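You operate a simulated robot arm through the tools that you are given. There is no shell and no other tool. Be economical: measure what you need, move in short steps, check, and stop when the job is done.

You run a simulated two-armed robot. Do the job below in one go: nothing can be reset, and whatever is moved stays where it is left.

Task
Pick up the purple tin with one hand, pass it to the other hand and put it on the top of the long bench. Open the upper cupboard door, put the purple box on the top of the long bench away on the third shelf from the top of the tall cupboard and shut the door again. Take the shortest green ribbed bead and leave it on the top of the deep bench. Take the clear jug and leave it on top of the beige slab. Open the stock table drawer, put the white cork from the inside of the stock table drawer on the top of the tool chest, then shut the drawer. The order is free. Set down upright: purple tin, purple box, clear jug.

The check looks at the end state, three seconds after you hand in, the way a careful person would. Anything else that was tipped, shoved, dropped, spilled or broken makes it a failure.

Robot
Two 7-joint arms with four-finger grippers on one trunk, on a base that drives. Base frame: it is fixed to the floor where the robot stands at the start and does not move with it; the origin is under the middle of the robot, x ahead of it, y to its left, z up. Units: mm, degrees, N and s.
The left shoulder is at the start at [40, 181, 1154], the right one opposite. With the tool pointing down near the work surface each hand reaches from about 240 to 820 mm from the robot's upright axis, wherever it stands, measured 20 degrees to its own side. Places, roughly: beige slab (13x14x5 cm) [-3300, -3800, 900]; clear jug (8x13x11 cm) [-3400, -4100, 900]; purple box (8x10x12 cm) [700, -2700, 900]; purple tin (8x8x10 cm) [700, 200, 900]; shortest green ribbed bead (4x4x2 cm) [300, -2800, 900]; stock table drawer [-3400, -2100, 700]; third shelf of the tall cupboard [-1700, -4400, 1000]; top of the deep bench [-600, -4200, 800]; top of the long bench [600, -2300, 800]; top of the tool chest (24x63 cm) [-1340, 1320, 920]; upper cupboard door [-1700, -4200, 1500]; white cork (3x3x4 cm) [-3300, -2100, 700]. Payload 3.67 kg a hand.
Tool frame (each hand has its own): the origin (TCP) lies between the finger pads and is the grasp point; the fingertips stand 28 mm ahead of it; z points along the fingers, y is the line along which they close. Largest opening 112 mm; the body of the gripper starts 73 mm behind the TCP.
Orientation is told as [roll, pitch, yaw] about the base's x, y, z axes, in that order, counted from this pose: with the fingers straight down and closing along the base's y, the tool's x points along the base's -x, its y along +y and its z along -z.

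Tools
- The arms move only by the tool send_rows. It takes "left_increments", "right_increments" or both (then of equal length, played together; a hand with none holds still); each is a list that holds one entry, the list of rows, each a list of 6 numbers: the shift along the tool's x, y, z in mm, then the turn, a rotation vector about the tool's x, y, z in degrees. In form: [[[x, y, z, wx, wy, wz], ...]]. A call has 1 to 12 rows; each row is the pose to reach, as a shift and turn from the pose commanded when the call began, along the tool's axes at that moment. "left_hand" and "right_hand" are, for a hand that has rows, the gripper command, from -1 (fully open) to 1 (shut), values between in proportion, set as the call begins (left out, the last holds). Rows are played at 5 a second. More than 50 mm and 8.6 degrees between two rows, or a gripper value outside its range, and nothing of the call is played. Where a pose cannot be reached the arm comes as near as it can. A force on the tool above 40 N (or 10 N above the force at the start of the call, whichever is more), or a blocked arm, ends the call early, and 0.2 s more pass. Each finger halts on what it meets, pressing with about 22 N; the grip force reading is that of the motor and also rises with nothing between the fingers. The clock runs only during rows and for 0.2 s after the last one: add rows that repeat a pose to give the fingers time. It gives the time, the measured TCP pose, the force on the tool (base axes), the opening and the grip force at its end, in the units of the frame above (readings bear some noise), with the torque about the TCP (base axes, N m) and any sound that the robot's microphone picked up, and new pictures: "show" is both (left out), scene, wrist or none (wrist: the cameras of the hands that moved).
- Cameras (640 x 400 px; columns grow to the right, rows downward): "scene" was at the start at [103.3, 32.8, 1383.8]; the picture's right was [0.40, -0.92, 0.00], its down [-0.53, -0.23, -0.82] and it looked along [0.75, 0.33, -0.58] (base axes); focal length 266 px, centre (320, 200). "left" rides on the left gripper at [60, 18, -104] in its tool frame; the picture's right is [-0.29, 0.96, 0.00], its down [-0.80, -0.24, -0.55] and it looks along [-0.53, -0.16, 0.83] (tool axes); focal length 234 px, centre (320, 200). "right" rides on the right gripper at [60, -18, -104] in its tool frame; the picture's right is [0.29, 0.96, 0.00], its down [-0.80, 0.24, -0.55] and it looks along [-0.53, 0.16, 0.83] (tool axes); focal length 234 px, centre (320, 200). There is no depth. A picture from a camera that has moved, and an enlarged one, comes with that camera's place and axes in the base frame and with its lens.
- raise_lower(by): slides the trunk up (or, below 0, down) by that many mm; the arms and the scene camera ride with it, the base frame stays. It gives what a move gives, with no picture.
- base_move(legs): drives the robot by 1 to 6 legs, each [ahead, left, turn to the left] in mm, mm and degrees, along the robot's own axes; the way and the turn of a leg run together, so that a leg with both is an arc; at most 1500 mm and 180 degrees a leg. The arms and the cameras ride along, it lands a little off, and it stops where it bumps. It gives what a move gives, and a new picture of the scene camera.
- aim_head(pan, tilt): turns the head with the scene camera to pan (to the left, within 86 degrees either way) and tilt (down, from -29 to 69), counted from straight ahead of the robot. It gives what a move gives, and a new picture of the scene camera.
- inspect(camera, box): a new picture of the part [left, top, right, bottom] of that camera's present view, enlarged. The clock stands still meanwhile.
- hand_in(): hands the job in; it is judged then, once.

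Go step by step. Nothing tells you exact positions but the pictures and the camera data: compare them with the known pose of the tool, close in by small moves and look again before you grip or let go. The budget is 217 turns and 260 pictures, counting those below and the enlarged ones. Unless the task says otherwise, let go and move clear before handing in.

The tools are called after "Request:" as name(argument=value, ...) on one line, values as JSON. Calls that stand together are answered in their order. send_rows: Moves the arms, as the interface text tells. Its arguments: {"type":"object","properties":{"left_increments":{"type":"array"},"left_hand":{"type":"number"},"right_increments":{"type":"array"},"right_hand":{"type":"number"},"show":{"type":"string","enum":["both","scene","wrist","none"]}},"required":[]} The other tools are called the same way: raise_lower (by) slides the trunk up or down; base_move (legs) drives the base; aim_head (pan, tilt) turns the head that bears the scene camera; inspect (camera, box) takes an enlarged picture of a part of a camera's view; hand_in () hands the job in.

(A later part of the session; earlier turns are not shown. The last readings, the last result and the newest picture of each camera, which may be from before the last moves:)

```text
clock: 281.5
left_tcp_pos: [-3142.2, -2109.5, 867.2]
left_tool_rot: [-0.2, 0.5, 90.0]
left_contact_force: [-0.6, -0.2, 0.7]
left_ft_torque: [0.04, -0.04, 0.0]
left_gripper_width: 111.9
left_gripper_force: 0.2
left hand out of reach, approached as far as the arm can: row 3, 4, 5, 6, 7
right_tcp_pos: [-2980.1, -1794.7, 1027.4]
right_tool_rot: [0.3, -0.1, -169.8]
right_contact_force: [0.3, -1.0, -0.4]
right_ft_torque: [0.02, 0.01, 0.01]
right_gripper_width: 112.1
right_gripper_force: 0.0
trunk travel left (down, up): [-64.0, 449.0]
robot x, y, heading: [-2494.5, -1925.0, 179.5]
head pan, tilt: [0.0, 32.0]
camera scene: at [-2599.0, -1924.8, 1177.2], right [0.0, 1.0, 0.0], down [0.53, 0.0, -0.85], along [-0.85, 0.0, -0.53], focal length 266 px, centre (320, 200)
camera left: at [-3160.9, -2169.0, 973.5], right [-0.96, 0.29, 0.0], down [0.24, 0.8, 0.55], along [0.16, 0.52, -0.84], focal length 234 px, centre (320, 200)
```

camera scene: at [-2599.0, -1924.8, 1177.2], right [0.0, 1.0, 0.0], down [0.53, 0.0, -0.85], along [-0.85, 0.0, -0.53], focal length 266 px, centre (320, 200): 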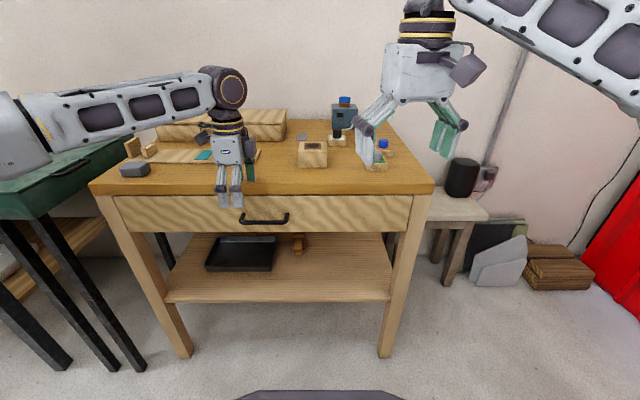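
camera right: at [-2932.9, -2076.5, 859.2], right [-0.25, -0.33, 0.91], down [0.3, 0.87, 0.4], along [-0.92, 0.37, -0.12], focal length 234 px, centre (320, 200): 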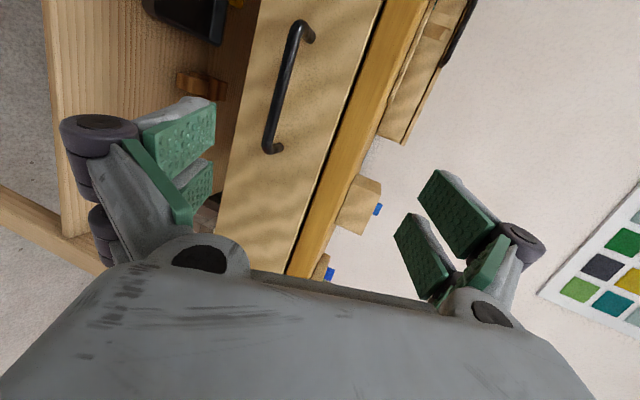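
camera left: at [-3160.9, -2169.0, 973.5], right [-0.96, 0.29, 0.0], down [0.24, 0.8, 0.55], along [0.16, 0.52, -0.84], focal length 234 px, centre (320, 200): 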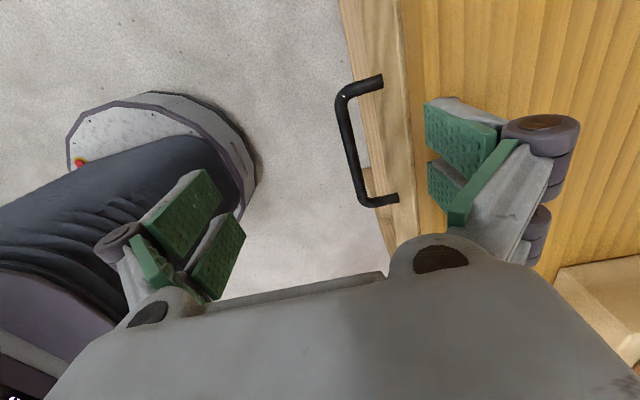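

With the bar this close to the drawer front, fingers from straight above would foul the table edge. A 40° tilt with the right hand rolled will clear it. I bring the left hand back and reposition.

Request:
send_rows(left_increments=[[[0, -14, -30, 0, 0, -8.2], [-4, -30, -60, 0, 0, -16.4], [-8, -46, -90, 0, 0, -24.6], [-12, -62, -120, 0, 0, -32.8], [-16, -78, -140, 0, 0, -41], [-20, -94, -160, 0, 0, -49.2], [-24, -110, -180, 0, 0, -57.4], [-28, -126, -200, 0, 0, -65.6], [-32, -142, -200, 0, 0, -73.8], [-36, -158, -200, 0, 0, -82], [-40, -170, -200, 0, 0, -90], [-40, -170, -200, 0, 0, -90]]], right_increments=[[[0, 0, 0, 0, -5, 0], [0, 0, 0, 0, -10, 0], [0, 0, 0, 0, -15, 0], [0, 0, 0, 0, -20, 0], [0, 0, 0, 0, -25, 0], [0, 0, 0, 0, -30, 0], [0, 0, 0, 0, -35, 0], [0, 0, 0, 0, -40, 0], [0, 0, 0, 0, -45, 0], [0, 0, 0, 0, -50, 0], [0, 0, 0, 0, -50, 0], [0, 0, 0, 0, -50, 0]]], show="none")

Request:
send_rows(right_increments=[[[0, 0, 0, 0, 0, 8], [0, 0, 0, 0, 0, 16], [0, 0, 0, 0, 0, 24], [0, 0, 0, 0, 0, 32], [0, 0, 0, 0, 0, 40], [0, 0, 0, 0, 0, 48], [0, 0, 0, 0, 0, 56], [0, 0, 0, 0, 0, 64], [0, 0, 0, 0, 0, 72], [0, 0, 0, 0, 0, 80], [0, 0, 0, 0, 0, 88], [0, 0, 0, 0, 0, 90]]], right_hand=0.1, show="none")

Request:
base_move(legs=[[0, 303, 0]])

Request:
raise_lower(by=-62)

```text
clock: 284.1
left_tcp_pos: [-2972.1, -2067.1, 1069.3]
left_tool_rot: [0.5, 0.2, -179.9]
left_contact_force: [0.5, 0.0, 0.1]
left_ft_torque: [0.0, 0.0, -0.02]
left_gripper_width: 112.4
left_gripper_force: 0.0
right_tcp_pos: [-2980.7, -1794.2, 1027.5]
right_tool_rot: [0.6, -50.0, -170.1]
right_contact_force: [0.8, 0.3, -0.5]
right_ft_torque: [0.02, 0.01, 0.04]
right_gripper_width: 111.6
right_gripper_force: 0.0
trunk travel left (down, up): [-64.0, 449.0]
robot x, y, heading: [-2490.0, -1921.7, 179.8]
head pan, tilt: [0.0, 32.0]
```

```text
clock: 286.7
left_tcp_pos: [-2972.3, -2066.7, 1070.4]
left_tool_rot: [0.5, 0.2, -180.1]
left_contact_force: [0.1, 0.6, -0.4]
left_ft_torque: [-0.02, -0.03, -0.03]
left_gripper_width: 112.3
left_gripper_force: 0.2
right_tcp_pos: [-2980.6, -1792.9, 1026.2]
right_tool_rot: [50.0, 0.3, 100.2]
right_contact_force: [-0.4, -0.4, 0.4]
right_ft_torque: [0.01, -0.01, -0.02]
right_gripper_width: 50.4
right_gripper_force: 0.0
trunk travel left (down, up): [-64.0, 449.0]
robot x, y, heading: [-2494.2, -1922.8, 180.1]
head pan, tilt: [0.0, 32.0]
```

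```text
clock: 288.8
left_tcp_pos: [-2973.3, -2372.3, 1069.5]
left_tool_rot: [0.5, 0.0, -179.9]
left_contact_force: [0.3, 0.1, 0.1]
left_ft_torque: [0.05, 0.05, 0.04]
left_gripper_width: 111.8
left_gripper_force: 0.1
right_tcp_pos: [-2982.5, -2099.7, 1028.1]
right_tool_rot: [50.0, 0.2, 100.3]
right_contact_force: [-0.2, 0.9, -0.7]
right_ft_torque: [0.01, 0.02, 0.01]
right_gripper_width: 50.2
right_gripper_force: 0.0
trunk travel left (down, up): [-64.0, 449.0]
robot x, y, heading: [-2493.3, -2222.0, 180.0]
head pan, tilt: [0.0, 32.0]
camera scene: at [-2600.3, -2230.0, 1177.2], right [0.0, 1.0, 0.0], down [0.53, 0.0, -0.85], along [-0.85, 0.0, -0.53], focal length 266 px, centre (320, 200)
```

scene: 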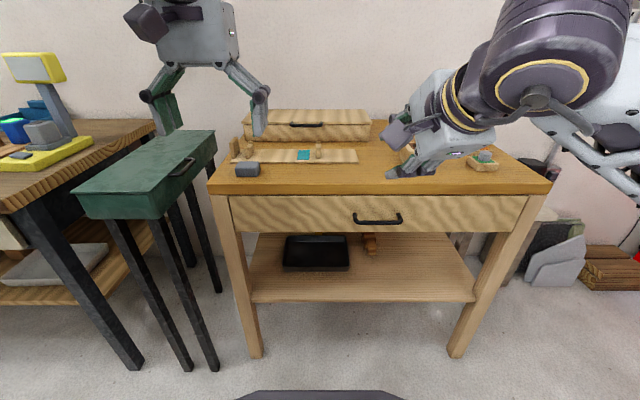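

```text
clock: 289.9
left_tcp_pos: [-2973.8, -2371.5, 1008.4]
left_tool_rot: [0.5, 0.2, -179.8]
left_contact_force: [0.0, 0.3, 0.6]
left_ft_torque: [0.01, 0.01, 0.02]
left_gripper_width: 112.0
left_gripper_force: 0.0
right_tcp_pos: [-2981.1, -2098.1, 967.0]
right_tool_rot: [50.1, 0.3, 100.2]
right_contact_force: [0.7, -0.6, -0.2]
right_ft_torque: [0.01, 0.0, 0.03]
right_gripper_width: 50.5
right_gripper_force: 0.2
trunk travel left (down, up): [-2.0, 511.0]
robot x, y, heading: [-2491.9, -2227.8, 180.1]
head pan, tilt: [0.0, 32.0]
```

Request:
send_rows(right_increments=[[[-9, -7, 30, 0, 0, 0], [-18, -14, 59, 0, 0, 0], [-27, -22, 89, 0, 0, 0], [-36, -29, 118, 0, 0, 0], [-45, -36, 148, 0, 0, 0], [-53, -43, 177, 0, 0, 0], [-53, -43, 177, 0, 0, 0]]], right_hand=0.1)

```text
clock: 291.4
left_tcp_pos: [-2972.6, -2370.9, 1010.3]
left_tool_rot: [0.5, 0.1, -179.9]
left_contact_force: [-0.7, -0.2, -0.7]
left_ft_torque: [0.02, 0.0, -0.01]
left_gripper_width: 111.8
left_gripper_force: 0.1
right_tcp_pos: [-3096.4, -2066.8, 820.3]
right_tool_rot: [50.0, 0.2, 100.4]
right_contact_force: [-0.9, 0.5, -0.8]
right_ft_torque: [-0.01, 0.0, -0.02]
right_gripper_width: 50.4
right_gripper_force: 0.1
trunk travel left (down, up): [-2.0, 511.0]
robot x, y, heading: [-2497.7, -2229.7, 179.9]
head pan, tilt: [0.0, 32.0]
camera scene: at [-2600.1, -2229.1, 1117.0], right [0.0, 1.0, 0.0], down [0.53, 0.0, -0.85], along [-0.85, 0.0, -0.53], focal length 266 px, centre (320, 200)
camera right: at [-2998.2, -2108.0, 874.1], right [-0.55, -0.39, 0.74], down [0.12, 0.84, 0.54], along [-0.82, 0.39, -0.42], focal length 234 px, centre (320, 200)
```

scene: 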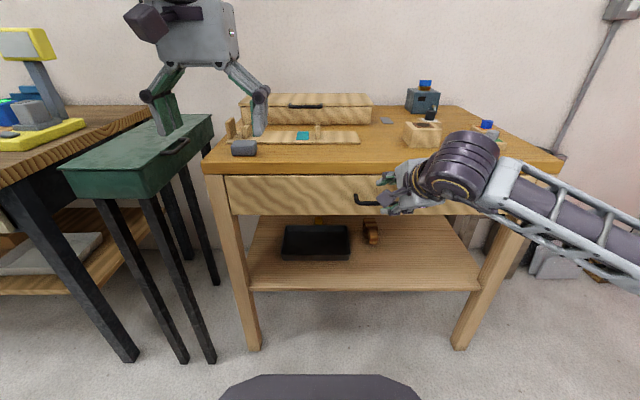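
right: 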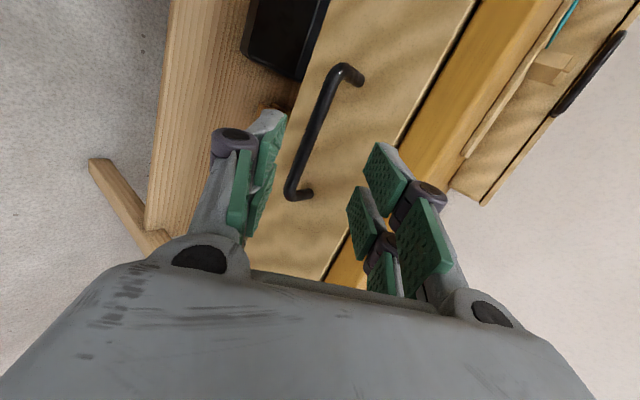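

Good view of the bar, which is about 95 mm ahead and 8 mm below the finger axis. I advance onto it.

Request:
send_rows(right_increments=[[[0, -8, 20, 0, 0, 0], [0, -8, 45, 0, 0, 0], [0, -8, 68, 0, 0, 0], [0, -8, 84, 0, 0, 0], [0, -8, 84, 0, 0, 0]]], right_hand=0.1, show="wrist")

```text
clock: 292.6
left_tcp_pos: [-2973.2, -2372.3, 1009.2]
left_tool_rot: [0.4, 0.1, -179.9]
left_contact_force: [0.4, 0.0, -0.1]
left_ft_torque: [-0.02, 0.0, 0.0]
left_gripper_width: 112.1
left_gripper_force: 0.0
right_tcp_pos: [-3157.0, -2077.3, 759.8]
right_tool_rot: [50.0, 0.3, 100.3]
right_contact_force: [0.5, -0.5, 0.0]
right_ft_torque: [-0.01, -0.02, 0.03]
right_gripper_width: 50.5
right_gripper_force: 0.1
trunk travel left (down, up): [-2.0, 511.0]
robot x, y, heading: [-2491.5, -2228.0, 179.8]
head pan, tilt: [0.0, 32.0]
camera right: at [-3056.9, -2119.2, 813.3], right [-0.55, -0.39, 0.74], down [0.12, 0.84, 0.54], along [-0.82, 0.39, -0.42], focal length 234 px, centre (320, 200)
```

right: 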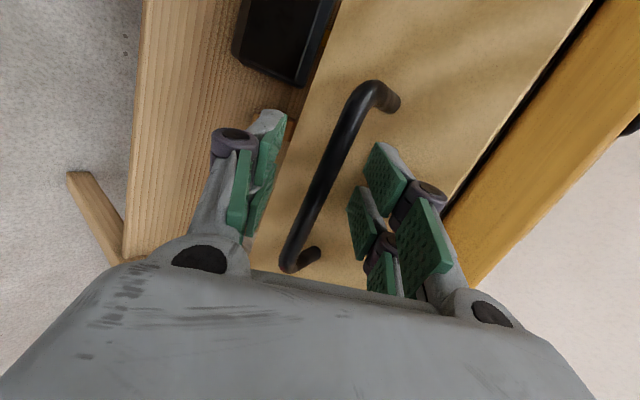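

The bar is centred between the pads. Close and check.

Request:
send_rows(right_increments=[[[0, 0, 0, 0, 0, 0], [0, 0, 0, 0, 0, 0], [0, 0, 0, 0, 0, 0], [0, 0, 0, 0, 0, 0]]], right_hand=1, show="none")

Request:
base_move(legs=[[-60, 0, 0]])

```text
clock: 293.6
left_tcp_pos: [-2973.4, -2372.0, 1009.9]
left_tool_rot: [0.5, 0.1, -180.0]
left_contact_force: [-0.6, -0.4, -0.4]
left_ft_torque: [0.03, 0.0, -0.02]
left_gripper_width: 112.1
left_gripper_force: 0.0
right_tcp_pos: [-3156.8, -2078.4, 761.9]
right_tool_rot: [50.0, 0.4, 100.2]
right_contact_force: [-2.5, -2.8, 8.4]
right_ft_torque: [-2.12, 0.09, -1.34]
right_gripper_width: 16.0
right_gripper_force: 44.5
trunk travel left (down, up): [-2.0, 511.0]
robot x, y, heading: [-2493.2, -2229.2, 179.9]
head pan, tilt: [0.0, 32.0]
```

```text
clock: 294.6
left_tcp_pos: [-2911.5, -2371.4, 1010.4]
left_tool_rot: [0.4, 0.0, -179.8]
left_contact_force: [0.3, 0.5, 0.2]
left_ft_torque: [0.01, 0.02, -0.03]
left_gripper_width: 112.0
left_gripper_force: 0.1
right_tcp_pos: [-3094.1, -2078.7, 761.8]
right_tool_rot: [50.1, 0.3, 100.4]
right_contact_force: [-2.5, -3.1, 12.0]
right_ft_torque: [-2.1, 0.17, -1.22]
right_gripper_width: 16.2
right_gripper_force: 44.9
trunk travel left (down, up): [-2.0, 511.0]
robot x, y, heading: [-2434.9, -2229.6, 179.9]
head pan, tilt: [0.0, 32.0]
camera scene: at [-2538.6, -2229.2, 1117.2], right [0.0, 1.0, 0.0], down [0.53, 0.0, -0.85], along [-0.85, 0.0, -0.53], focal length 266 px, centre (320, 200)
```

scene: 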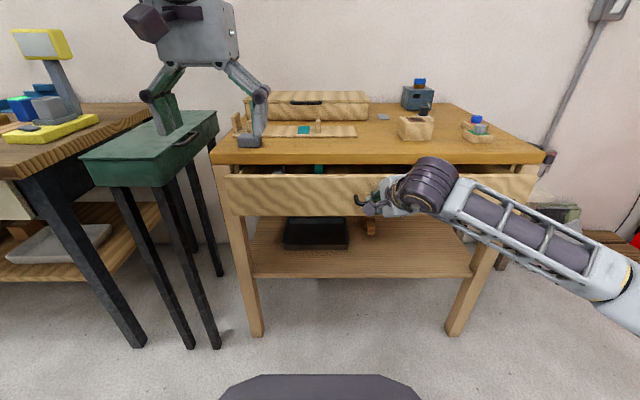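

The drawer slides out with the hand. I pull another 170 mm.

Request:
base_move(legs=[[-170, 0, 0]])

Request:
inspect(camera="left", box=[0, 0, 640, 400])

```text
clock: 296.1
left_tcp_pos: [-2742.9, -2371.4, 1009.7]
left_tool_rot: [0.6, 0.1, -179.9]
left_contact_force: [0.3, 0.0, 0.6]
left_ft_torque: [0.01, 0.03, -0.01]
left_gripper_width: 111.9
left_gripper_force: 0.0
right_tcp_pos: [-2927.2, -2077.7, 762.8]
right_tool_rot: [50.0, 0.4, 100.2]
right_contact_force: [-1.4, 4.7, 9.5]
right_ft_torque: [-1.77, 0.06, -1.61]
right_gripper_width: 15.6
right_gripper_force: 45.3
trunk travel left (down, up): [-2.0, 511.0]
robot x, y, heading: [-2262.2, -2229.0, 180.0]
head pan, tilt: [0.0, 32.0]
camera scene: at [-2370.2, -2229.1, 1117.1], right [0.0, 1.0, 0.0], down [0.53, 0.0, -0.85], along [-0.85, 0.0, -0.53], focal length 266 px, centre (320, 200)
```

scene: 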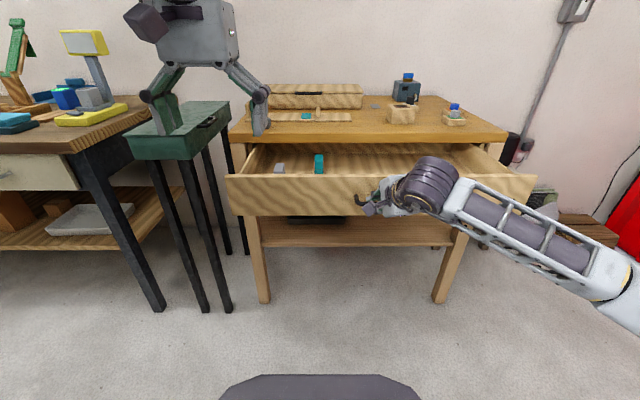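

```text
1.00 times, centred on (320, 200) of left (not enlarged: the box is as wide or as high as the picture)
camera zoom: at [-2683.4, -2389.4, 1114.8], right [-0.29, -0.96, 0.01], down [-0.8, 0.24, 0.55], along [-0.53, 0.15, -0.83], focal length 234 px, centre (320, 200)
```

zoom: 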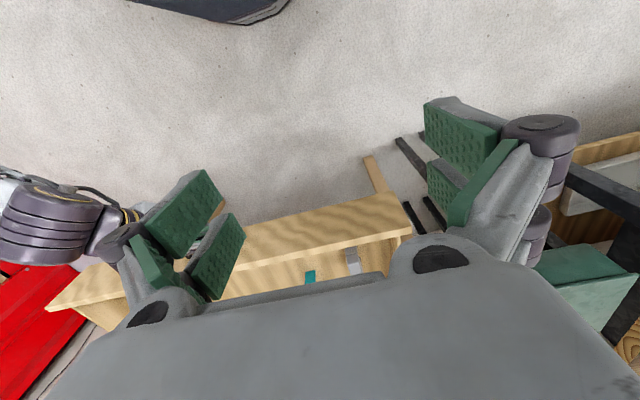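

Request:
inspect(camera="scene", box=[220, 130, 420, 220])

```text
3.20 times, centred on (320, 175) of scene
camera zoom: at [-2370.2, -2229.1, 1117.1], right [0.0, 1.0, 0.0], down [0.53, 0.0, -0.85], along [-0.85, 0.0, -0.53], focal length 852 px, centre (320, 280)
```

zoom: 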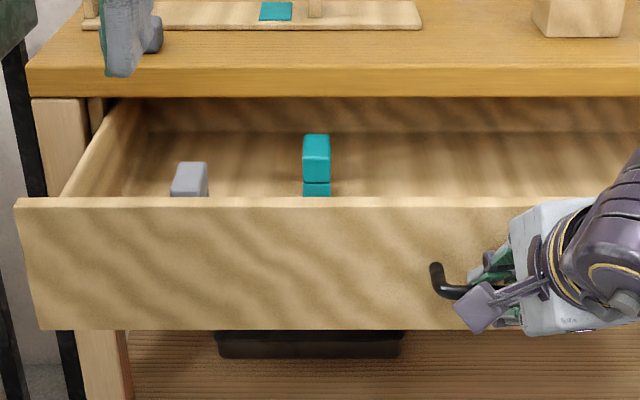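

The cork must be hidden behind the front panel. I release the handle, back the right hand off, and raise the trunk to look in.

Request:
send_rows(right_increments=[[[0, 0, 0, 0, 0, 0], [0, 0, 0, 0, 0, 0], [0, 0, 0, 0, 0, 0], [0, 0, -25, 0, 0, 0], [0, 0, -60, 0, 0, 0], [0, 0, -100, 0, 0, 0], [0, 0, -140, 0, 0, 0]]], right_hand=0.1, show="none")

Request:
raise_lower(by=240)

Request:
aim_head(pan=0, tilt=45)

```text
clock: 297.7
left_tcp_pos: [-2743.9, -2371.2, 1009.7]
left_tool_rot: [0.5, 0.2, -180.0]
left_contact_force: [0.1, -0.9, -0.1]
left_ft_torque: [0.02, 0.0, -0.01]
left_gripper_width: 112.1
left_gripper_force: 0.0
right_tcp_pos: [-2820.5, -2058.1, 850.4]
right_tool_rot: [50.1, 0.3, 100.2]
right_contact_force: [0.4, 0.7, -0.4]
right_ft_torque: [0.0, -0.01, -0.01]
right_gripper_width: 50.4
right_gripper_force: 0.1
trunk travel left (down, up): [-2.0, 511.0]
robot x, y, heading: [-2268.4, -2227.2, 180.0]
head pan, tilt: [0.0, 32.0]
```

```text
clock: 300.2
left_tcp_pos: [-2745.4, -2372.2, 1250.0]
left_tool_rot: [0.4, 0.2, -179.9]
left_contact_force: [0.3, 0.1, -0.6]
left_ft_torque: [0.0, 0.02, 0.0]
left_gripper_width: 111.9
left_gripper_force: 0.0
right_tcp_pos: [-2821.1, -2056.4, 1089.2]
right_tool_rot: [50.1, 0.2, 100.2]
right_contact_force: [1.0, -0.2, -0.3]
right_ft_torque: [0.01, 0.0, -0.01]
right_gripper_width: 50.7
right_gripper_force: 0.0
trunk travel left (down, up): [-242.0, 271.0]
robot x, y, heading: [-2261.7, -2228.2, 179.7]
head pan, tilt: [0.0, 32.0]
```

```text
clock: 301.0
left_tcp_pos: [-2744.3, -2371.7, 1248.2]
left_tool_rot: [0.5, 0.1, -179.9]
left_contact_force: [0.3, -0.8, 0.5]
left_ft_torque: [-0.01, 0.02, 0.04]
left_gripper_width: 111.8
left_gripper_force: 0.2
right_tcp_pos: [-2822.3, -2056.0, 1089.2]
right_tool_rot: [50.0, 0.3, 100.2]
right_contact_force: [-0.3, -0.6, 0.5]
right_ft_torque: [0.01, 0.01, 0.01]
right_gripper_width: 50.4
right_gripper_force: 0.0
trunk travel left (down, up): [-242.0, 271.0]
robot x, y, heading: [-2262.8, -2230.8, 180.1]
head pan, tilt: [0.0, 45.0]
camera scene: at [-2363.4, -2229.7, 1337.1], right [0.0, 1.0, 0.0], down [0.71, 0.0, -0.71], along [-0.71, 0.0, -0.71], focal length 266 px, centre (320, 200)
```

scene: 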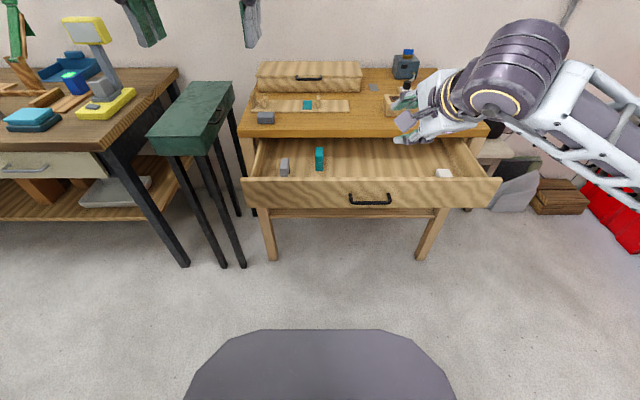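

I see a grey block, a teal block and a white piece at the right end; the cork should be near y −2100, just behind the panel. I drive closer to look down into the drawer.

Request:
base_move(legs=[[310, 0, 0]])

Request:
inspect(camera="scene", box=[160, 100, 560, 350])

```text
clock: 303.1
left_tcp_pos: [-3055.9, -2370.3, 1249.4]
left_tool_rot: [0.4, 0.2, -180.0]
left_contact_force: [0.3, 0.6, 0.9]
left_ft_torque: [0.0, -0.01, 0.04]
left_gripper_width: 112.0
left_gripper_force: 0.1
right_tcp_pos: [-3132.4, -2055.5, 1089.6]
right_tool_rot: [50.0, 0.3, 100.2]
right_contact_force: [-0.5, -0.8, 0.0]
right_ft_torque: [0.0, -0.01, -0.03]
right_gripper_width: 50.4
right_gripper_force: 0.0
trunk travel left (down, up): [-242.0, 271.0]
robot x, y, heading: [-2575.1, -2226.0, 179.8]
head pan, tilt: [0.0, 45.0]
camera scene: at [-2674.7, -2228.7, 1337.0], right [0.0, 1.0, 0.0], down [0.71, 0.0, -0.71], along [-0.71, 0.0, -0.71], focal length 266 px, centre (320, 200)
```

scene: 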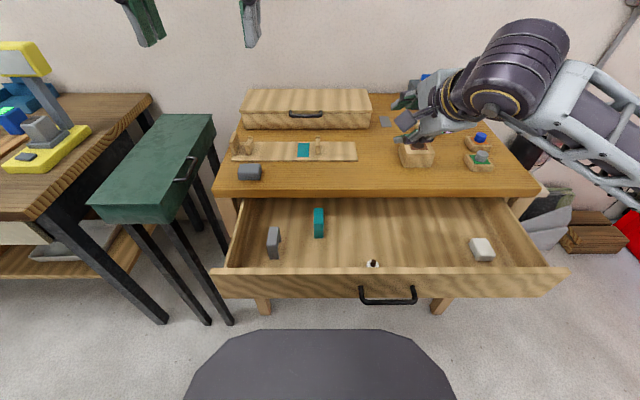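

```text
1.60 times, centred on (360, 225) of scene
camera zoom: at [-2674.7, -2228.7, 1337.0], right [0.0, 1.0, 0.0], down [0.71, 0.0, -0.71], along [-0.71, 0.0, -0.71], focal length 426 px, centre (256, 160)
```

zoom: 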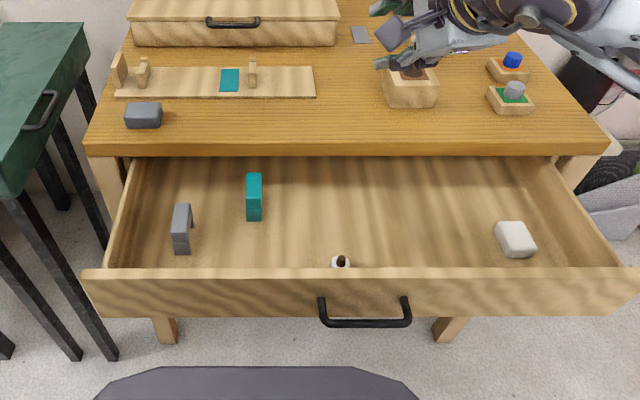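

The cork, white with a brown knob, is at about (−3051, −2089), just behind the front panel. I strafe so the left hand comes over it, narrow the gripper and descend part way.

Request:
base_move(legs=[[0, -281, 0]])

Request:
send_rows(left_increments=[[[0, 0, 45, 0, 0, 0], [0, 0, 90, 0, 0, 0], [0, 0, 135, 0, 0, 0], [0, 0, 180, 0, 0, 0], [0, 0, 225, 0, 0, 0], [0, 0, 270, 0, 0, 0], [0, 0, 300, 0, 0, 0], [0, 0, 300, 0, 0, 0]]], left_hand=-0.25, show="wrist")

```text
clock: 305.1
left_tcp_pos: [-3055.1, -2087.2, 1249.8]
left_tool_rot: [0.5, 0.1, 180.0]
left_contact_force: [-0.3, -0.4, -0.5]
left_ft_torque: [-0.01, 0.04, -0.01]
left_gripper_width: 112.1
left_gripper_force: 0.0
right_tcp_pos: [-3131.5, -1772.4, 1090.2]
right_tool_rot: [50.0, 0.3, 100.1]
right_contact_force: [0.0, 0.4, 0.4]
right_ft_torque: [-0.01, 0.02, 0.03]
right_gripper_width: 50.5
right_gripper_force: 0.0
trunk travel left (down, up): [-242.0, 271.0]
robot x, y, heading: [-2573.7, -1944.0, 179.8]
head pan, tilt: [0.0, 45.0]
camera scene: at [-2673.2, -1945.8, 1337.1], right [0.0, 1.0, 0.0], down [0.71, 0.0, -0.71], along [-0.71, 0.0, -0.71], focal length 266 px, centre (320, 200)
```

scene: 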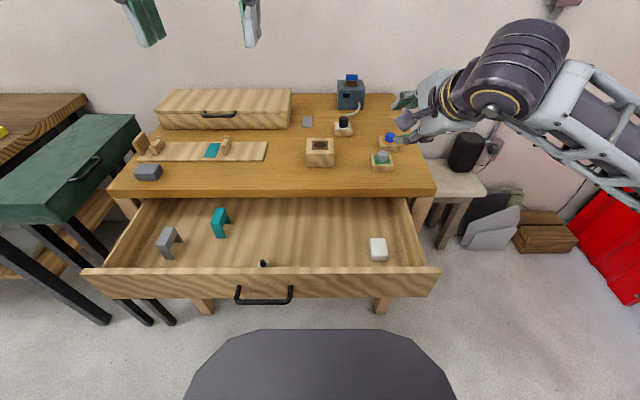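

```text
clock: 306.9
left_tcp_pos: [-3054.2, -2091.5, 949.1]
left_tool_rot: [0.4, 0.0, -180.0]
left_contact_force: [-0.3, 0.9, 0.8]
left_ft_torque: [0.02, 0.04, 0.07]
left_gripper_width: 70.1
left_gripper_force: 0.0
right_tcp_pos: [-3132.7, -1773.0, 1089.7]
right_tool_rot: [50.1, 0.3, 100.1]
right_contact_force: [0.1, -0.6, -0.2]
right_ft_torque: [-0.02, -0.02, -0.01]
right_gripper_width: 50.2
right_gripper_force: 0.1
trunk travel left (down, up): [-242.0, 271.0]
robot x, y, heading: [-2574.8, -1946.4, 179.7]
head pan, tilt: [0.0, 45.0]
camera left: at [-2994.8, -2108.8, 1053.5], right [-0.29, -0.96, 0.01], down [-0.8, 0.24, 0.55], along [-0.53, 0.15, -0.83], focal length 234 px, centre (320, 200)
```

left: 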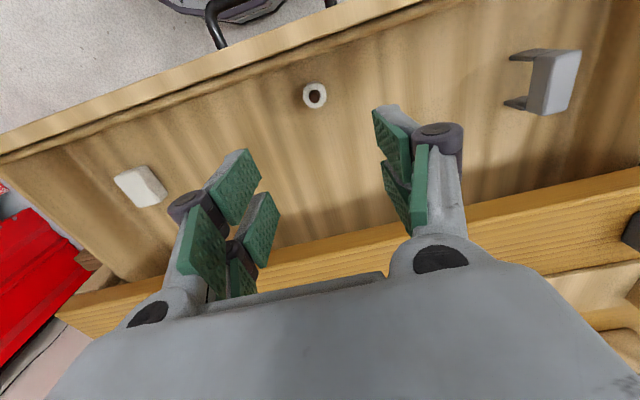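

Request:
send_rows(left_increments=[[[11, -2, 40, 0, 0, 0], [11, -2, 80, 0, 0, 0], [11, -2, 120, 0, 0, 0], [11, -2, 150, 0, 0, 0], [11, -2, 165, 0, 0, 0], [11, -2, 165, 0, 0, 0]]], left_hand=-0.25, show="wrist")

```text
clock: 308.3
left_tcp_pos: [-3044.0, -2090.3, 784.0]
left_tool_rot: [0.6, 0.1, 180.1]
left_contact_force: [-0.4, 0.1, 0.0]
left_ft_torque: [0.02, 0.01, -0.03]
left_gripper_width: 70.2
left_gripper_force: 0.1
right_tcp_pos: [-3131.9, -1772.2, 1090.9]
right_tool_rot: [50.0, 0.3, 100.0]
right_contact_force: [-0.2, 0.5, 0.7]
right_ft_torque: [0.01, -0.02, 0.04]
right_gripper_width: 50.5
right_gripper_force: 0.0
trunk travel left (down, up): [-242.0, 271.0]
robot x, y, heading: [-2573.7, -1944.2, 179.8]
head pan, tilt: [0.0, 45.0]
camera left: at [-2983.9, -2108.5, 888.8], right [-0.29, -0.96, 0.01], down [-0.8, 0.24, 0.55], along [-0.53, 0.15, -0.83], focal length 234 px, centre (320, 200)
```

left: 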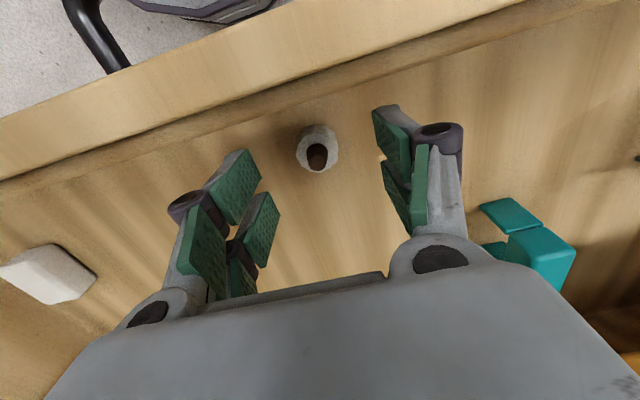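

The cork is on the axis. I descend to z≈737 and close.

Request:
send_rows(left_increments=[[[0, 0, 20, 0, 0, 0], [0, 0, 38, 0, 0, 0], [0, 0, 48, 0, 0, 0], [0, 0, 48, 0, 0, 0]]], left_hand=-0.25, show="wrist")

```text
clock: 309.3
left_tcp_pos: [-3038.9, -2098.1, 743.5]
left_tool_rot: [0.5, 0.1, 179.9]
left_contact_force: [-0.5, -1.3, -0.6]
left_ft_torque: [-0.02, -0.04, 0.01]
left_gripper_width: 70.3
left_gripper_force: 0.1
left hand out of reach, approached as far as the arm can: row 2, 3, 4
right_tcp_pos: [-3132.2, -1773.0, 1091.8]
right_tool_rot: [50.0, 0.3, 100.1]
right_contact_force: [0.6, 0.4, 0.5]
right_ft_torque: [0.0, -0.02, 0.01]
right_gripper_width: 50.4
right_gripper_force: 0.0
trunk travel left (down, up): [-242.0, 271.0]
robot x, y, heading: [-2576.1, -1941.4, 179.6]
head pan, tilt: [0.0, 45.0]
camera left: at [-2979.6, -2117.0, 848.0], right [-0.29, -0.96, 0.01], down [-0.8, 0.24, 0.55], along [-0.53, 0.15, -0.83], focal length 234 px, centre (320, 200)
```

left: 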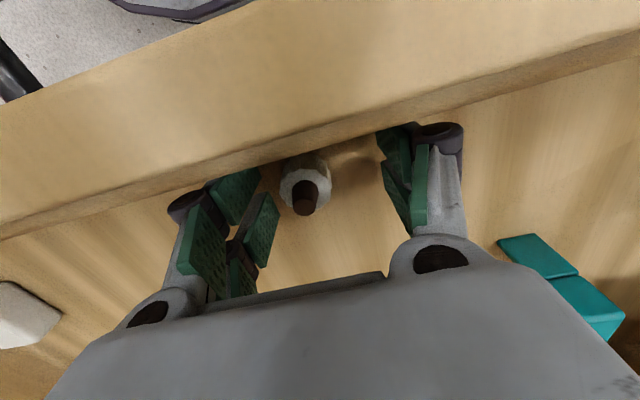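

The arm hit its limit and drifted. I go back up to centre and use the trunk to come down instead.

Request:
send_rows(left_increments=[[[0, -3, -25, 0, 0, 0], [-5, -8, -57, 0, 0, 0], [-5, -8, -57, 0, 0, 0]]], left_hand=-0.25, show="none")

Request:
raise_lower(by=-40)

```text
clock: 310.1
left_tcp_pos: [-3045.2, -2089.4, 801.0]
left_tool_rot: [0.4, 0.1, 180.0]
left_contact_force: [0.3, -0.4, 0.0]
left_ft_torque: [0.01, 0.01, 0.01]
left_gripper_width: 69.8
left_gripper_force: 0.2
right_tcp_pos: [-3132.2, -1772.7, 1089.2]
right_tool_rot: [49.9, 0.4, 100.1]
right_contact_force: [0.2, -0.4, -0.7]
right_ft_torque: [-0.01, -0.01, 0.04]
right_gripper_width: 50.6
right_gripper_force: 0.1
trunk travel left (down, up): [-242.0, 271.0]
robot x, y, heading: [-2572.1, -1944.2, 179.6]
head pan, tilt: [0.0, 45.0]
```

```text
clock: 310.9
left_tcp_pos: [-3045.5, -2090.1, 762.0]
left_tool_rot: [0.5, 0.0, 180.0]
left_contact_force: [-0.6, -0.1, 0.3]
left_ft_torque: [0.01, 0.01, -0.03]
left_gripper_width: 69.9
left_gripper_force: 0.2
right_tcp_pos: [-3130.9, -1773.2, 1050.6]
right_tool_rot: [50.0, 0.3, 100.1]
right_contact_force: [1.0, -0.6, 0.3]
right_ft_torque: [-0.01, -0.02, 0.01]
right_gripper_width: 50.5
right_gripper_force: 0.0
trunk travel left (down, up): [-202.0, 311.0]
robot x, y, heading: [-2574.6, -1944.8, 179.6]
head pan, tilt: [0.0, 45.0]
```

Request:
raise_lower(by=-25)

Request:
send_rows(left_increments=[[[0, 0, 0, 0, 0, 0], [0, 0, 0, 0, 0, 0], [0, 0, 0, 0, 0, 0], [0, 0, 0, 0, 0, 0]]], left_hand=1, show="wrist")

```text
clock: 311.6
left_tcp_pos: [-3044.7, -2089.3, 735.0]
left_tool_rot: [0.5, 0.1, 180.0]
left_contact_force: [0.1, 0.8, 0.0]
left_ft_torque: [0.02, 0.01, 0.02]
left_gripper_width: 69.6
left_gripper_force: 0.1
right_tcp_pos: [-3130.7, -1771.5, 1026.1]
right_tool_rot: [50.1, 0.2, 100.1]
right_contact_force: [0.4, 0.2, -0.1]
right_ft_torque: [0.0, 0.03, -0.03]
right_gripper_width: 50.6
right_gripper_force: 0.1
trunk travel left (down, up): [-177.0, 336.0]
robot x, y, heading: [-2571.2, -1943.7, 179.8]
head pan, tilt: [0.0, 45.0]
```

```text
clock: 312.6
left_tcp_pos: [-3045.3, -2088.8, 737.2]
left_tool_rot: [0.5, -0.2, 179.9]
left_contact_force: [-1.1, 10.2, 20.6]
left_ft_torque: [0.69, -0.07, 0.07]
left_gripper_width: 26.0
left_gripper_force: 22.7
right_tcp_pos: [-3130.5, -1770.8, 1025.6]
right_tool_rot: [50.0, 0.4, 100.1]
right_contact_force: [-0.4, -0.4, 0.2]
right_ft_torque: [-0.03, 0.0, 0.03]
right_gripper_width: 50.6
right_gripper_force: 0.0
trunk travel left (down, up): [-177.0, 336.0]
robot x, y, heading: [-2575.2, -1942.3, 179.7]
head pan, tilt: [0.0, 45.0]
camera left: at [-2985.3, -2106.5, 841.9], right [-0.29, -0.96, 0.01], down [-0.8, 0.24, 0.55], along [-0.53, 0.15, -0.83], focal length 234 px, centre (320, 200)
```

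left: 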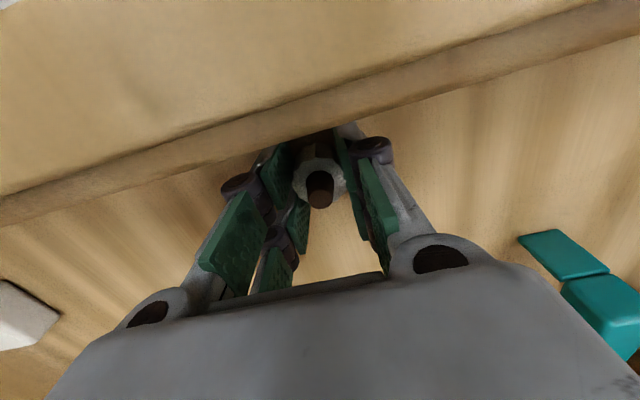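

The cork is gripped (26 mm). I lift it out.

Request:
send_rows(left_increments=[[[0, 0, -15, 0, 0, 0], [0, 0, -50, 0, 0, 0], [0, 0, -90, 0, 0, 0], [0, 0, -130, 0, 0, 0], [0, 0, -170, 0, 0, 0], [0, 0, -210, 0, 0, 0], [0, 0, -250, 0, 0, 0]]], show="wrist")

```text
clock: 314.2
left_tcp_pos: [-3044.4, -2086.4, 986.2]
left_tool_rot: [0.5, 0.1, 179.9]
left_contact_force: [0.4, 0.5, -0.4]
left_ft_torque: [0.02, 0.05, 0.01]
left_gripper_width: 26.2
left_gripper_force: 22.3
right_tcp_pos: [-3131.5, -1772.0, 1026.2]
right_tool_rot: [50.1, 0.3, 100.1]
right_contact_force: [0.2, 0.3, 0.3]
right_ft_torque: [0.03, -0.01, 0.0]
right_gripper_width: 50.3
right_gripper_force: 0.1
trunk travel left (down, up): [-177.0, 336.0]
robot x, y, heading: [-2571.4, -1945.1, 179.8]
head pan, tilt: [0.0, 45.0]
camera left: at [-2985.0, -2104.9, 1090.3], right [-0.29, -0.96, 0.01], down [-0.8, 0.25, 0.55], along [-0.53, 0.15, -0.84], focal length 234 px, centre (320, 200)
```

left: 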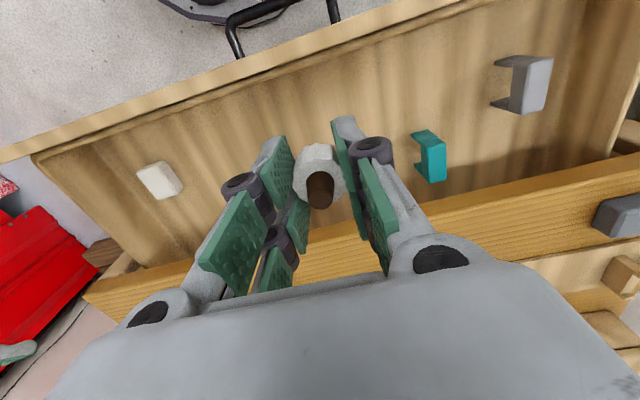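

The cork is out. To shut the drawer I go back to exactly where I released the handle and grip it again.

Request:
send_rows(left_increments=[[[0, 0, -40, 0, 0, 0], [0, 0, -80, 0, 0, 0], [0, 0, -120, 0, 0, 0]]], show="none")

Request:
base_move(legs=[[-306, 0, 0], [0, 284, 0]])

Request:
raise_lower(by=-175)

Request:
inspect(camera="right", box=[0, 0, 640, 400])

```text
clock: 315.1
left_tcp_pos: [-3046.3, -2085.7, 1105.7]
left_tool_rot: [0.5, 0.1, 180.0]
left_contact_force: [0.1, -0.7, 0.2]
left_ft_torque: [-0.02, 0.02, 0.02]
left_gripper_width: 26.0
left_gripper_force: 21.8
right_tcp_pos: [-3131.8, -1772.7, 1025.5]
right_tool_rot: [50.1, 0.3, 100.2]
right_contact_force: [0.5, -0.3, 0.6]
right_ft_torque: [0.0, 0.02, -0.01]
right_gripper_width: 50.4
right_gripper_force: 0.0
trunk travel left (down, up): [-177.0, 336.0]
robot x, y, heading: [-2572.8, -1942.5, 179.6]
head pan, tilt: [0.0, 45.0]
```

```text
clock: 318.8
left_tcp_pos: [-2741.6, -2374.4, 1105.4]
left_tool_rot: [0.5, 0.1, -179.7]
left_contact_force: [0.7, -0.6, -0.1]
left_ft_torque: [0.03, -0.02, 0.0]
left_gripper_width: 26.1
left_gripper_force: 21.8
right_tcp_pos: [-2827.9, -2060.2, 1026.3]
right_tool_rot: [50.1, 0.3, 100.4]
right_contact_force: [-0.1, 0.2, 0.6]
right_ft_torque: [-0.03, -0.01, -0.03]
right_gripper_width: 50.4
right_gripper_force: 0.0
trunk travel left (down, up): [-177.0, 336.0]
robot x, y, heading: [-2270.5, -2226.5, -179.8]
head pan, tilt: [0.0, 45.0]
camera scene: at [-2368.7, -2231.5, 1272.2], right [0.0, 1.0, 0.0], down [0.71, 0.0, -0.71], along [-0.71, 0.0, -0.71], focal length 266 px, centre (320, 200)
```

scene: 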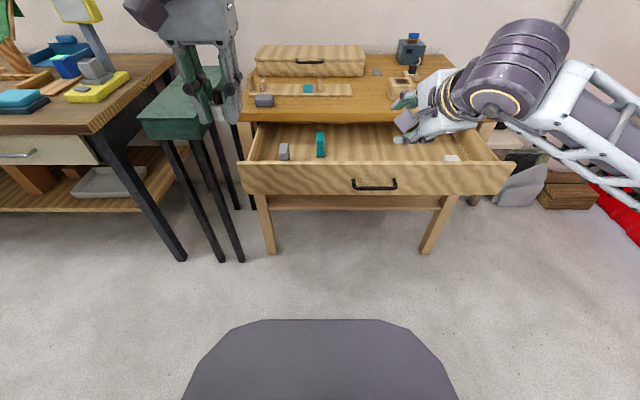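

```text
clock: 320.7
left_tcp_pos: [-2741.0, -2373.9, 930.9]
left_tool_rot: [0.4, 0.1, -179.7]
left_contact_force: [-0.1, -0.4, -0.9]
left_ft_torque: [0.0, -0.02, 0.02]
left_gripper_width: 26.0
left_gripper_force: 22.1
right_tcp_pos: [-2827.7, -2059.5, 850.3]
right_tool_rot: [50.1, 0.3, 100.4]
right_contact_force: [-0.3, -0.2, -0.2]
right_ft_torque: [0.0, -0.03, -0.02]
right_gripper_width: 50.3
right_gripper_force: 0.2
trunk travel left (down, up): [-2.0, 511.0]
robot x, y, heading: [-2268.6, -2227.2, -179.9]
head pan, tilt: [0.0, 45.0]
```

```text
1.00 times, centred on (320, 200) of right (not enlarged: the box is as wide or as high as the picture)
camera zoom: at [-2729.3, -2101.1, 903.9], right [-0.55, -0.39, 0.74], down [0.12, 0.84, 0.53], along [-0.82, 0.38, -0.41], focal length 234 px, centre (320, 200)
```

zoom: 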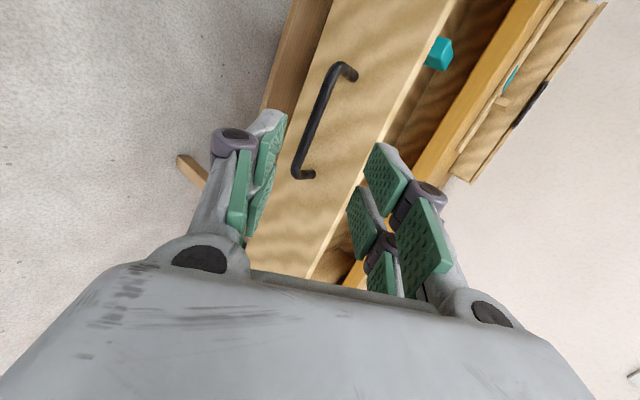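

Request:
send_rows(right_increments=[[[0, -2, 33, 0, 0, 0], [0, -2, 66, 0, 0, 0], [0, -2, 98, 0, 0, 0], [0, -2, 120, 0, 0, 0], [0, -2, 134, 0, 0, 0], [0, -2, 134, 0, 0, 0]]], right_hand=0.1, show="wrist")

```text
clock: 322.1
left_tcp_pos: [-2740.5, -2373.4, 931.3]
left_tool_rot: [0.5, 0.0, -179.7]
left_contact_force: [0.4, -0.4, -0.2]
left_ft_torque: [0.02, 0.02, 0.0]
left_gripper_width: 25.8
left_gripper_force: 21.6
right_tcp_pos: [-2928.2, -2078.4, 763.1]
right_tool_rot: [50.1, 0.3, 100.5]
right_contact_force: [0.8, 0.1, 0.3]
right_ft_torque: [-0.04, 0.02, -0.03]
right_gripper_width: 50.2
right_gripper_force: 0.1
trunk travel left (down, up): [-2.0, 511.0]
robot x, y, heading: [-2269.7, -2228.5, -180.0]
head pan, tilt: [0.0, 45.0]
camera right: at [-2828.9, -2120.3, 815.3], right [-0.55, -0.39, 0.74], down [0.12, 0.84, 0.53], along [-0.82, 0.38, -0.42], focal length 234 px, centre (320, 200)
```

right: 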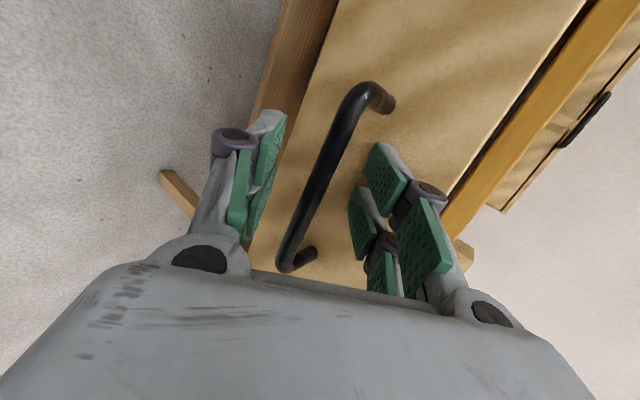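

Request:
send_rows(right_increments=[[[0, 0, 0, 0, 0, 0], [0, 0, 0, 0, 0, 0], [0, 0, 0, 0, 0, 0], [0, 0, 0, 0, 0, 0]]], right_hand=1, show="none")

Request:
base_move(legs=[[215, 0, 0]])

```text
clock: 323.1
left_tcp_pos: [-2742.0, -2373.0, 932.1]
left_tool_rot: [0.5, 0.1, -179.6]
left_contact_force: [-0.4, 0.0, -0.9]
left_ft_torque: [0.0, 0.01, 0.02]
left_gripper_width: 25.8
left_gripper_force: 22.2
right_tcp_pos: [-2927.5, -2078.4, 761.5]
right_tool_rot: [49.9, 0.4, 100.4]
right_contact_force: [-1.1, -2.4, 0.6]
right_ft_torque: [-1.92, -0.03, -1.46]
right_gripper_width: 15.5
right_gripper_force: 45.3
trunk travel left (down, up): [-2.0, 511.0]
robot x, y, heading: [-2271.0, -2227.3, -179.9]
head pan, tilt: [0.0, 45.0]
```

```text
clock: 324.8
left_tcp_pos: [-2956.6, -2373.7, 930.1]
left_tool_rot: [0.6, 0.1, -179.8]
left_contact_force: [-0.6, 0.1, -0.4]
left_ft_torque: [0.01, -0.03, 0.02]
left_gripper_width: 26.1
left_gripper_force: 21.7
right_tcp_pos: [-3143.6, -2078.6, 762.3]
right_tool_rot: [50.2, 0.4, 100.4]
right_contact_force: [0.7, -10.2, 1.1]
right_ft_torque: [-2.26, 0.05, -0.98]
right_gripper_width: 16.0
right_gripper_force: 45.2
trunk travel left (down, up): [-2.0, 511.0]
robot x, y, heading: [-2481.6, -2230.2, 180.0]
head pan, tilt: [0.0, 45.0]
camera scene: at [-2583.7, -2231.3, 1097.5], right [0.0, 1.0, 0.0], down [0.71, 0.0, -0.71], along [-0.71, 0.0, -0.71], focal length 266 px, centre (320, 200)
```

scene: 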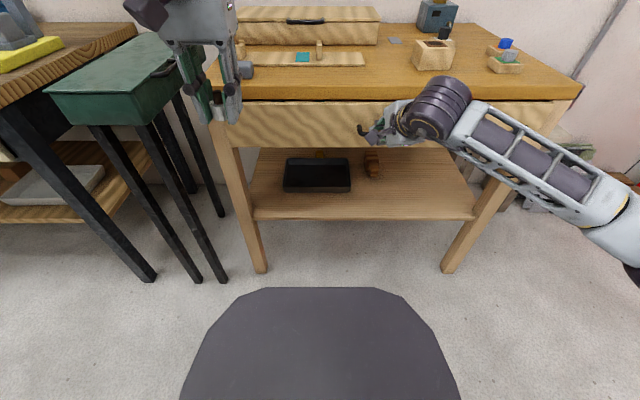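

About 13 mm to go; I push the rest with the arm until it is firm.

Request:
send_rows(right_increments=[[[-0.9, 3.2, 3.8, 0, 0, 0], [-1.8, 6.3, 7.5, 0, 0, 0], [-2.5, 8.9, 10.6, 0, 0, 0], [-3, 10.8, 12.8, 0, 0, 0], [-3.2, 11.4, 13.6, 0, 0, 0], [-3.2, 11.4, 13.6, 0, 0, 0]]], show="none")

```text
clock: 326.2
left_tcp_pos: [-2954.1, -2371.4, 932.7]
left_tool_rot: [0.5, 0.1, -179.8]
left_contact_force: [0.2, -0.4, 0.1]
left_ft_torque: [0.01, -0.01, 0.0]
left_gripper_width: 25.8
left_gripper_force: 22.2
right_tcp_pos: [-3156.9, -2079.7, 763.2]
right_tool_rot: [50.0, 0.4, 100.5]
right_contact_force: [36.6, 0.0, -3.8]
right_ft_torque: [-1.72, -0.35, -1.62]
right_gripper_width: 16.0
right_gripper_force: 44.4
trunk travel left (down, up): [-2.0, 511.0]
robot x, y, heading: [-2485.5, -2227.7, 179.8]
head pan, tilt: [0.0, 45.0]
```

Shut: the hand is back at its first grip position with 37 N of resistance. I release, retreat and raise the trunk.

Request:
send_rows(right_increments=[[[0, 0, 0, 0, 0, 0], [0, 0, 0, 0, 0, 0], [0, 0, 0, 0, 0, 0], [0, -3, -25, 0, 0, 0], [0, -3, -60, 0, 0, 0], [0, -3, -100, 0, 0, 0], [0, -3, -140, 0, 0, 0]]], right_hand=0.1, show="none")

Request:
base_move(legs=[[-300, 0, 0]])

Request:
raise_lower(by=240)

```text
clock: 327.8
left_tcp_pos: [-2955.8, -2373.0, 930.4]
left_tool_rot: [0.4, 0.0, -179.9]
left_contact_force: [-0.3, -0.8, 0.2]
left_ft_torque: [-0.02, 0.01, 0.01]
left_gripper_width: 25.9
left_gripper_force: 22.0
right_tcp_pos: [-3051.4, -2058.8, 849.9]
right_tool_rot: [50.1, 0.5, 100.5]
right_contact_force: [-0.5, 0.7, 0.0]
right_ft_torque: [0.01, 0.0, 0.03]
right_gripper_width: 50.3
right_gripper_force: 0.1
trunk travel left (down, up): [-2.0, 511.0]
robot x, y, heading: [-2485.2, -2227.8, -180.2]
head pan, tilt: [0.0, 45.0]
```

```text
clock: 329.9
left_tcp_pos: [-2655.5, -2371.1, 931.3]
left_tool_rot: [0.5, 0.0, -179.8]
left_contact_force: [-0.3, 0.9, -0.6]
left_ft_torque: [0.02, 0.03, 0.01]
left_gripper_width: 26.1
left_gripper_force: 22.1
right_tcp_pos: [-2752.3, -2058.0, 850.1]
right_tool_rot: [50.1, 0.3, 100.5]
right_contact_force: [-0.1, 0.2, 0.2]
right_ft_torque: [-0.02, 0.0, 0.0]
right_gripper_width: 50.4
right_gripper_force: 0.1
trunk travel left (down, up): [-2.0, 511.0]
robot x, y, heading: [-2185.1, -2226.0, 179.8]
head pan, tilt: [0.0, 45.0]
camera scene: at [-2282.8, -2230.8, 1097.6], right [0.0, 1.0, 0.0], down [0.71, 0.0, -0.71], along [-0.71, 0.0, -0.71], focal length 266 px, centre (320, 200)
```

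scene: 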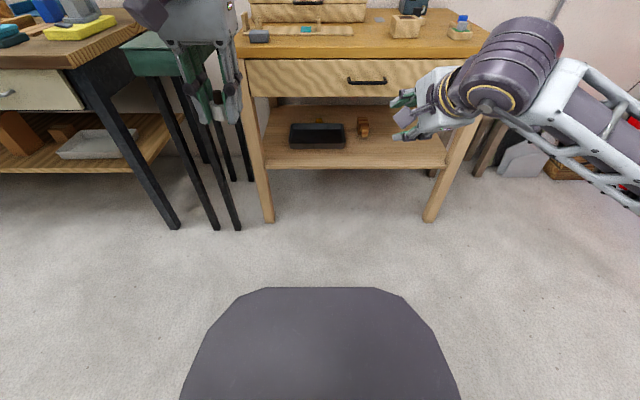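

```text
clock: 332.4
left_tcp_pos: [-2657.6, -2372.3, 1170.6]
left_tool_rot: [0.4, 0.1, -179.9]
left_contact_force: [-0.3, 0.4, 0.6]
left_ft_torque: [0.01, 0.03, -0.01]
left_gripper_width: 25.8
left_gripper_force: 21.8
right_tcp_pos: [-2752.4, -2059.1, 1089.6]
right_tool_rot: [50.1, 0.3, 100.4]
right_contact_force: [-0.2, 0.5, -0.6]
right_ft_torque: [-0.02, 0.0, -0.02]
right_gripper_width: 50.3
right_gripper_force: 0.1
trunk travel left (down, up): [-242.0, 271.0]
robot x, y, heading: [-2183.1, -2226.2, 179.9]
head pan, tilt: [0.0, 45.0]
```

The drawer is shut. Now the tool chest, across the room: I turn to face that way and look.

Request:
base_move(legs=[[0, 0, -90]])

Request:
aim_head(pan=-10, tilt=18)

```text
clock: 337.0
left_tcp_pos: [-2325.6, -1754.4, 1171.0]
left_tool_rot: [0.5, 0.1, 89.8]
left_contact_force: [0.3, -0.2, -0.4]
left_ft_torque: [-0.02, -0.02, 0.02]
left_gripper_width: 25.9
left_gripper_force: 21.7
right_tcp_pos: [-2011.1, -1660.8, 1089.2]
right_tool_rot: [50.1, 0.5, 10.0]
right_contact_force: [-0.8, 0.0, 0.6]
right_ft_torque: [0.04, 0.02, 0.02]
right_gripper_width: 50.5
right_gripper_force: 0.1
trunk travel left (down, up): [-242.0, 271.0]
robot x, y, heading: [-2184.0, -2227.0, 89.4]
head pan, tilt: [0.0, 45.0]
camera scene: at [-2181.2, -2129.3, 1337.1], right [1.0, -0.01, 0.0], down [-0.01, -0.71, -0.71], along [0.01, 0.71, -0.71], focal length 266 px, centre (320, 200)
```

scene: 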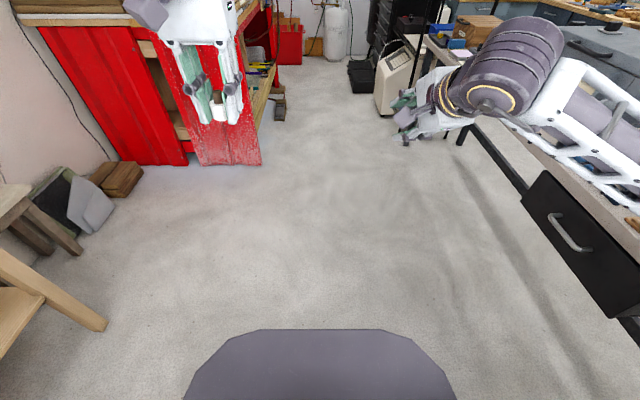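

```text
clock: 337.9
left_tcp_pos: [-2325.6, -1754.4, 1170.9]
left_tool_rot: [0.6, 0.0, 89.7]
left_contact_force: [-0.5, 0.1, 0.5]
left_ft_torque: [-0.02, 0.01, -0.02]
left_gripper_width: 26.2
left_gripper_force: 21.9
right_tcp_pos: [-2011.9, -1661.7, 1090.4]
right_tool_rot: [50.1, 0.5, 9.9]
right_contact_force: [0.8, 0.1, -0.5]
right_ft_torque: [0.03, -0.03, -0.02]
right_gripper_width: 50.6
right_gripper_force: 0.2
trunk travel left (down, up): [-242.0, 271.0]
robot x, y, heading: [-2185.4, -2227.3, 89.6]
head pan, tilt: [-10.0, 18.0]
camera scene: at [-2165.1, -2118.8, 1378.9], right [0.98, -0.18, 0.0], down [-0.06, -0.3, -0.95], along [0.17, 0.94, -0.31], focal length 266 px, centre (320, 200)
```

scene: 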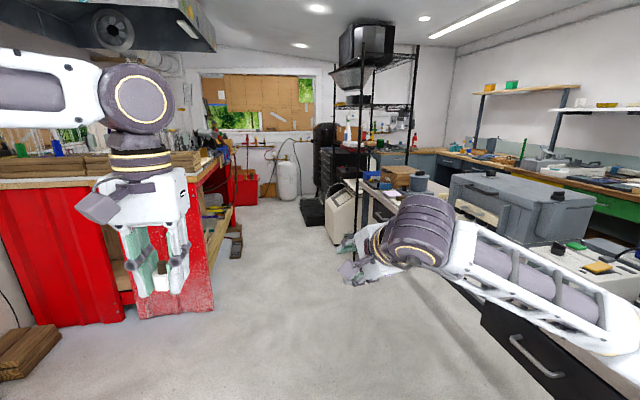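

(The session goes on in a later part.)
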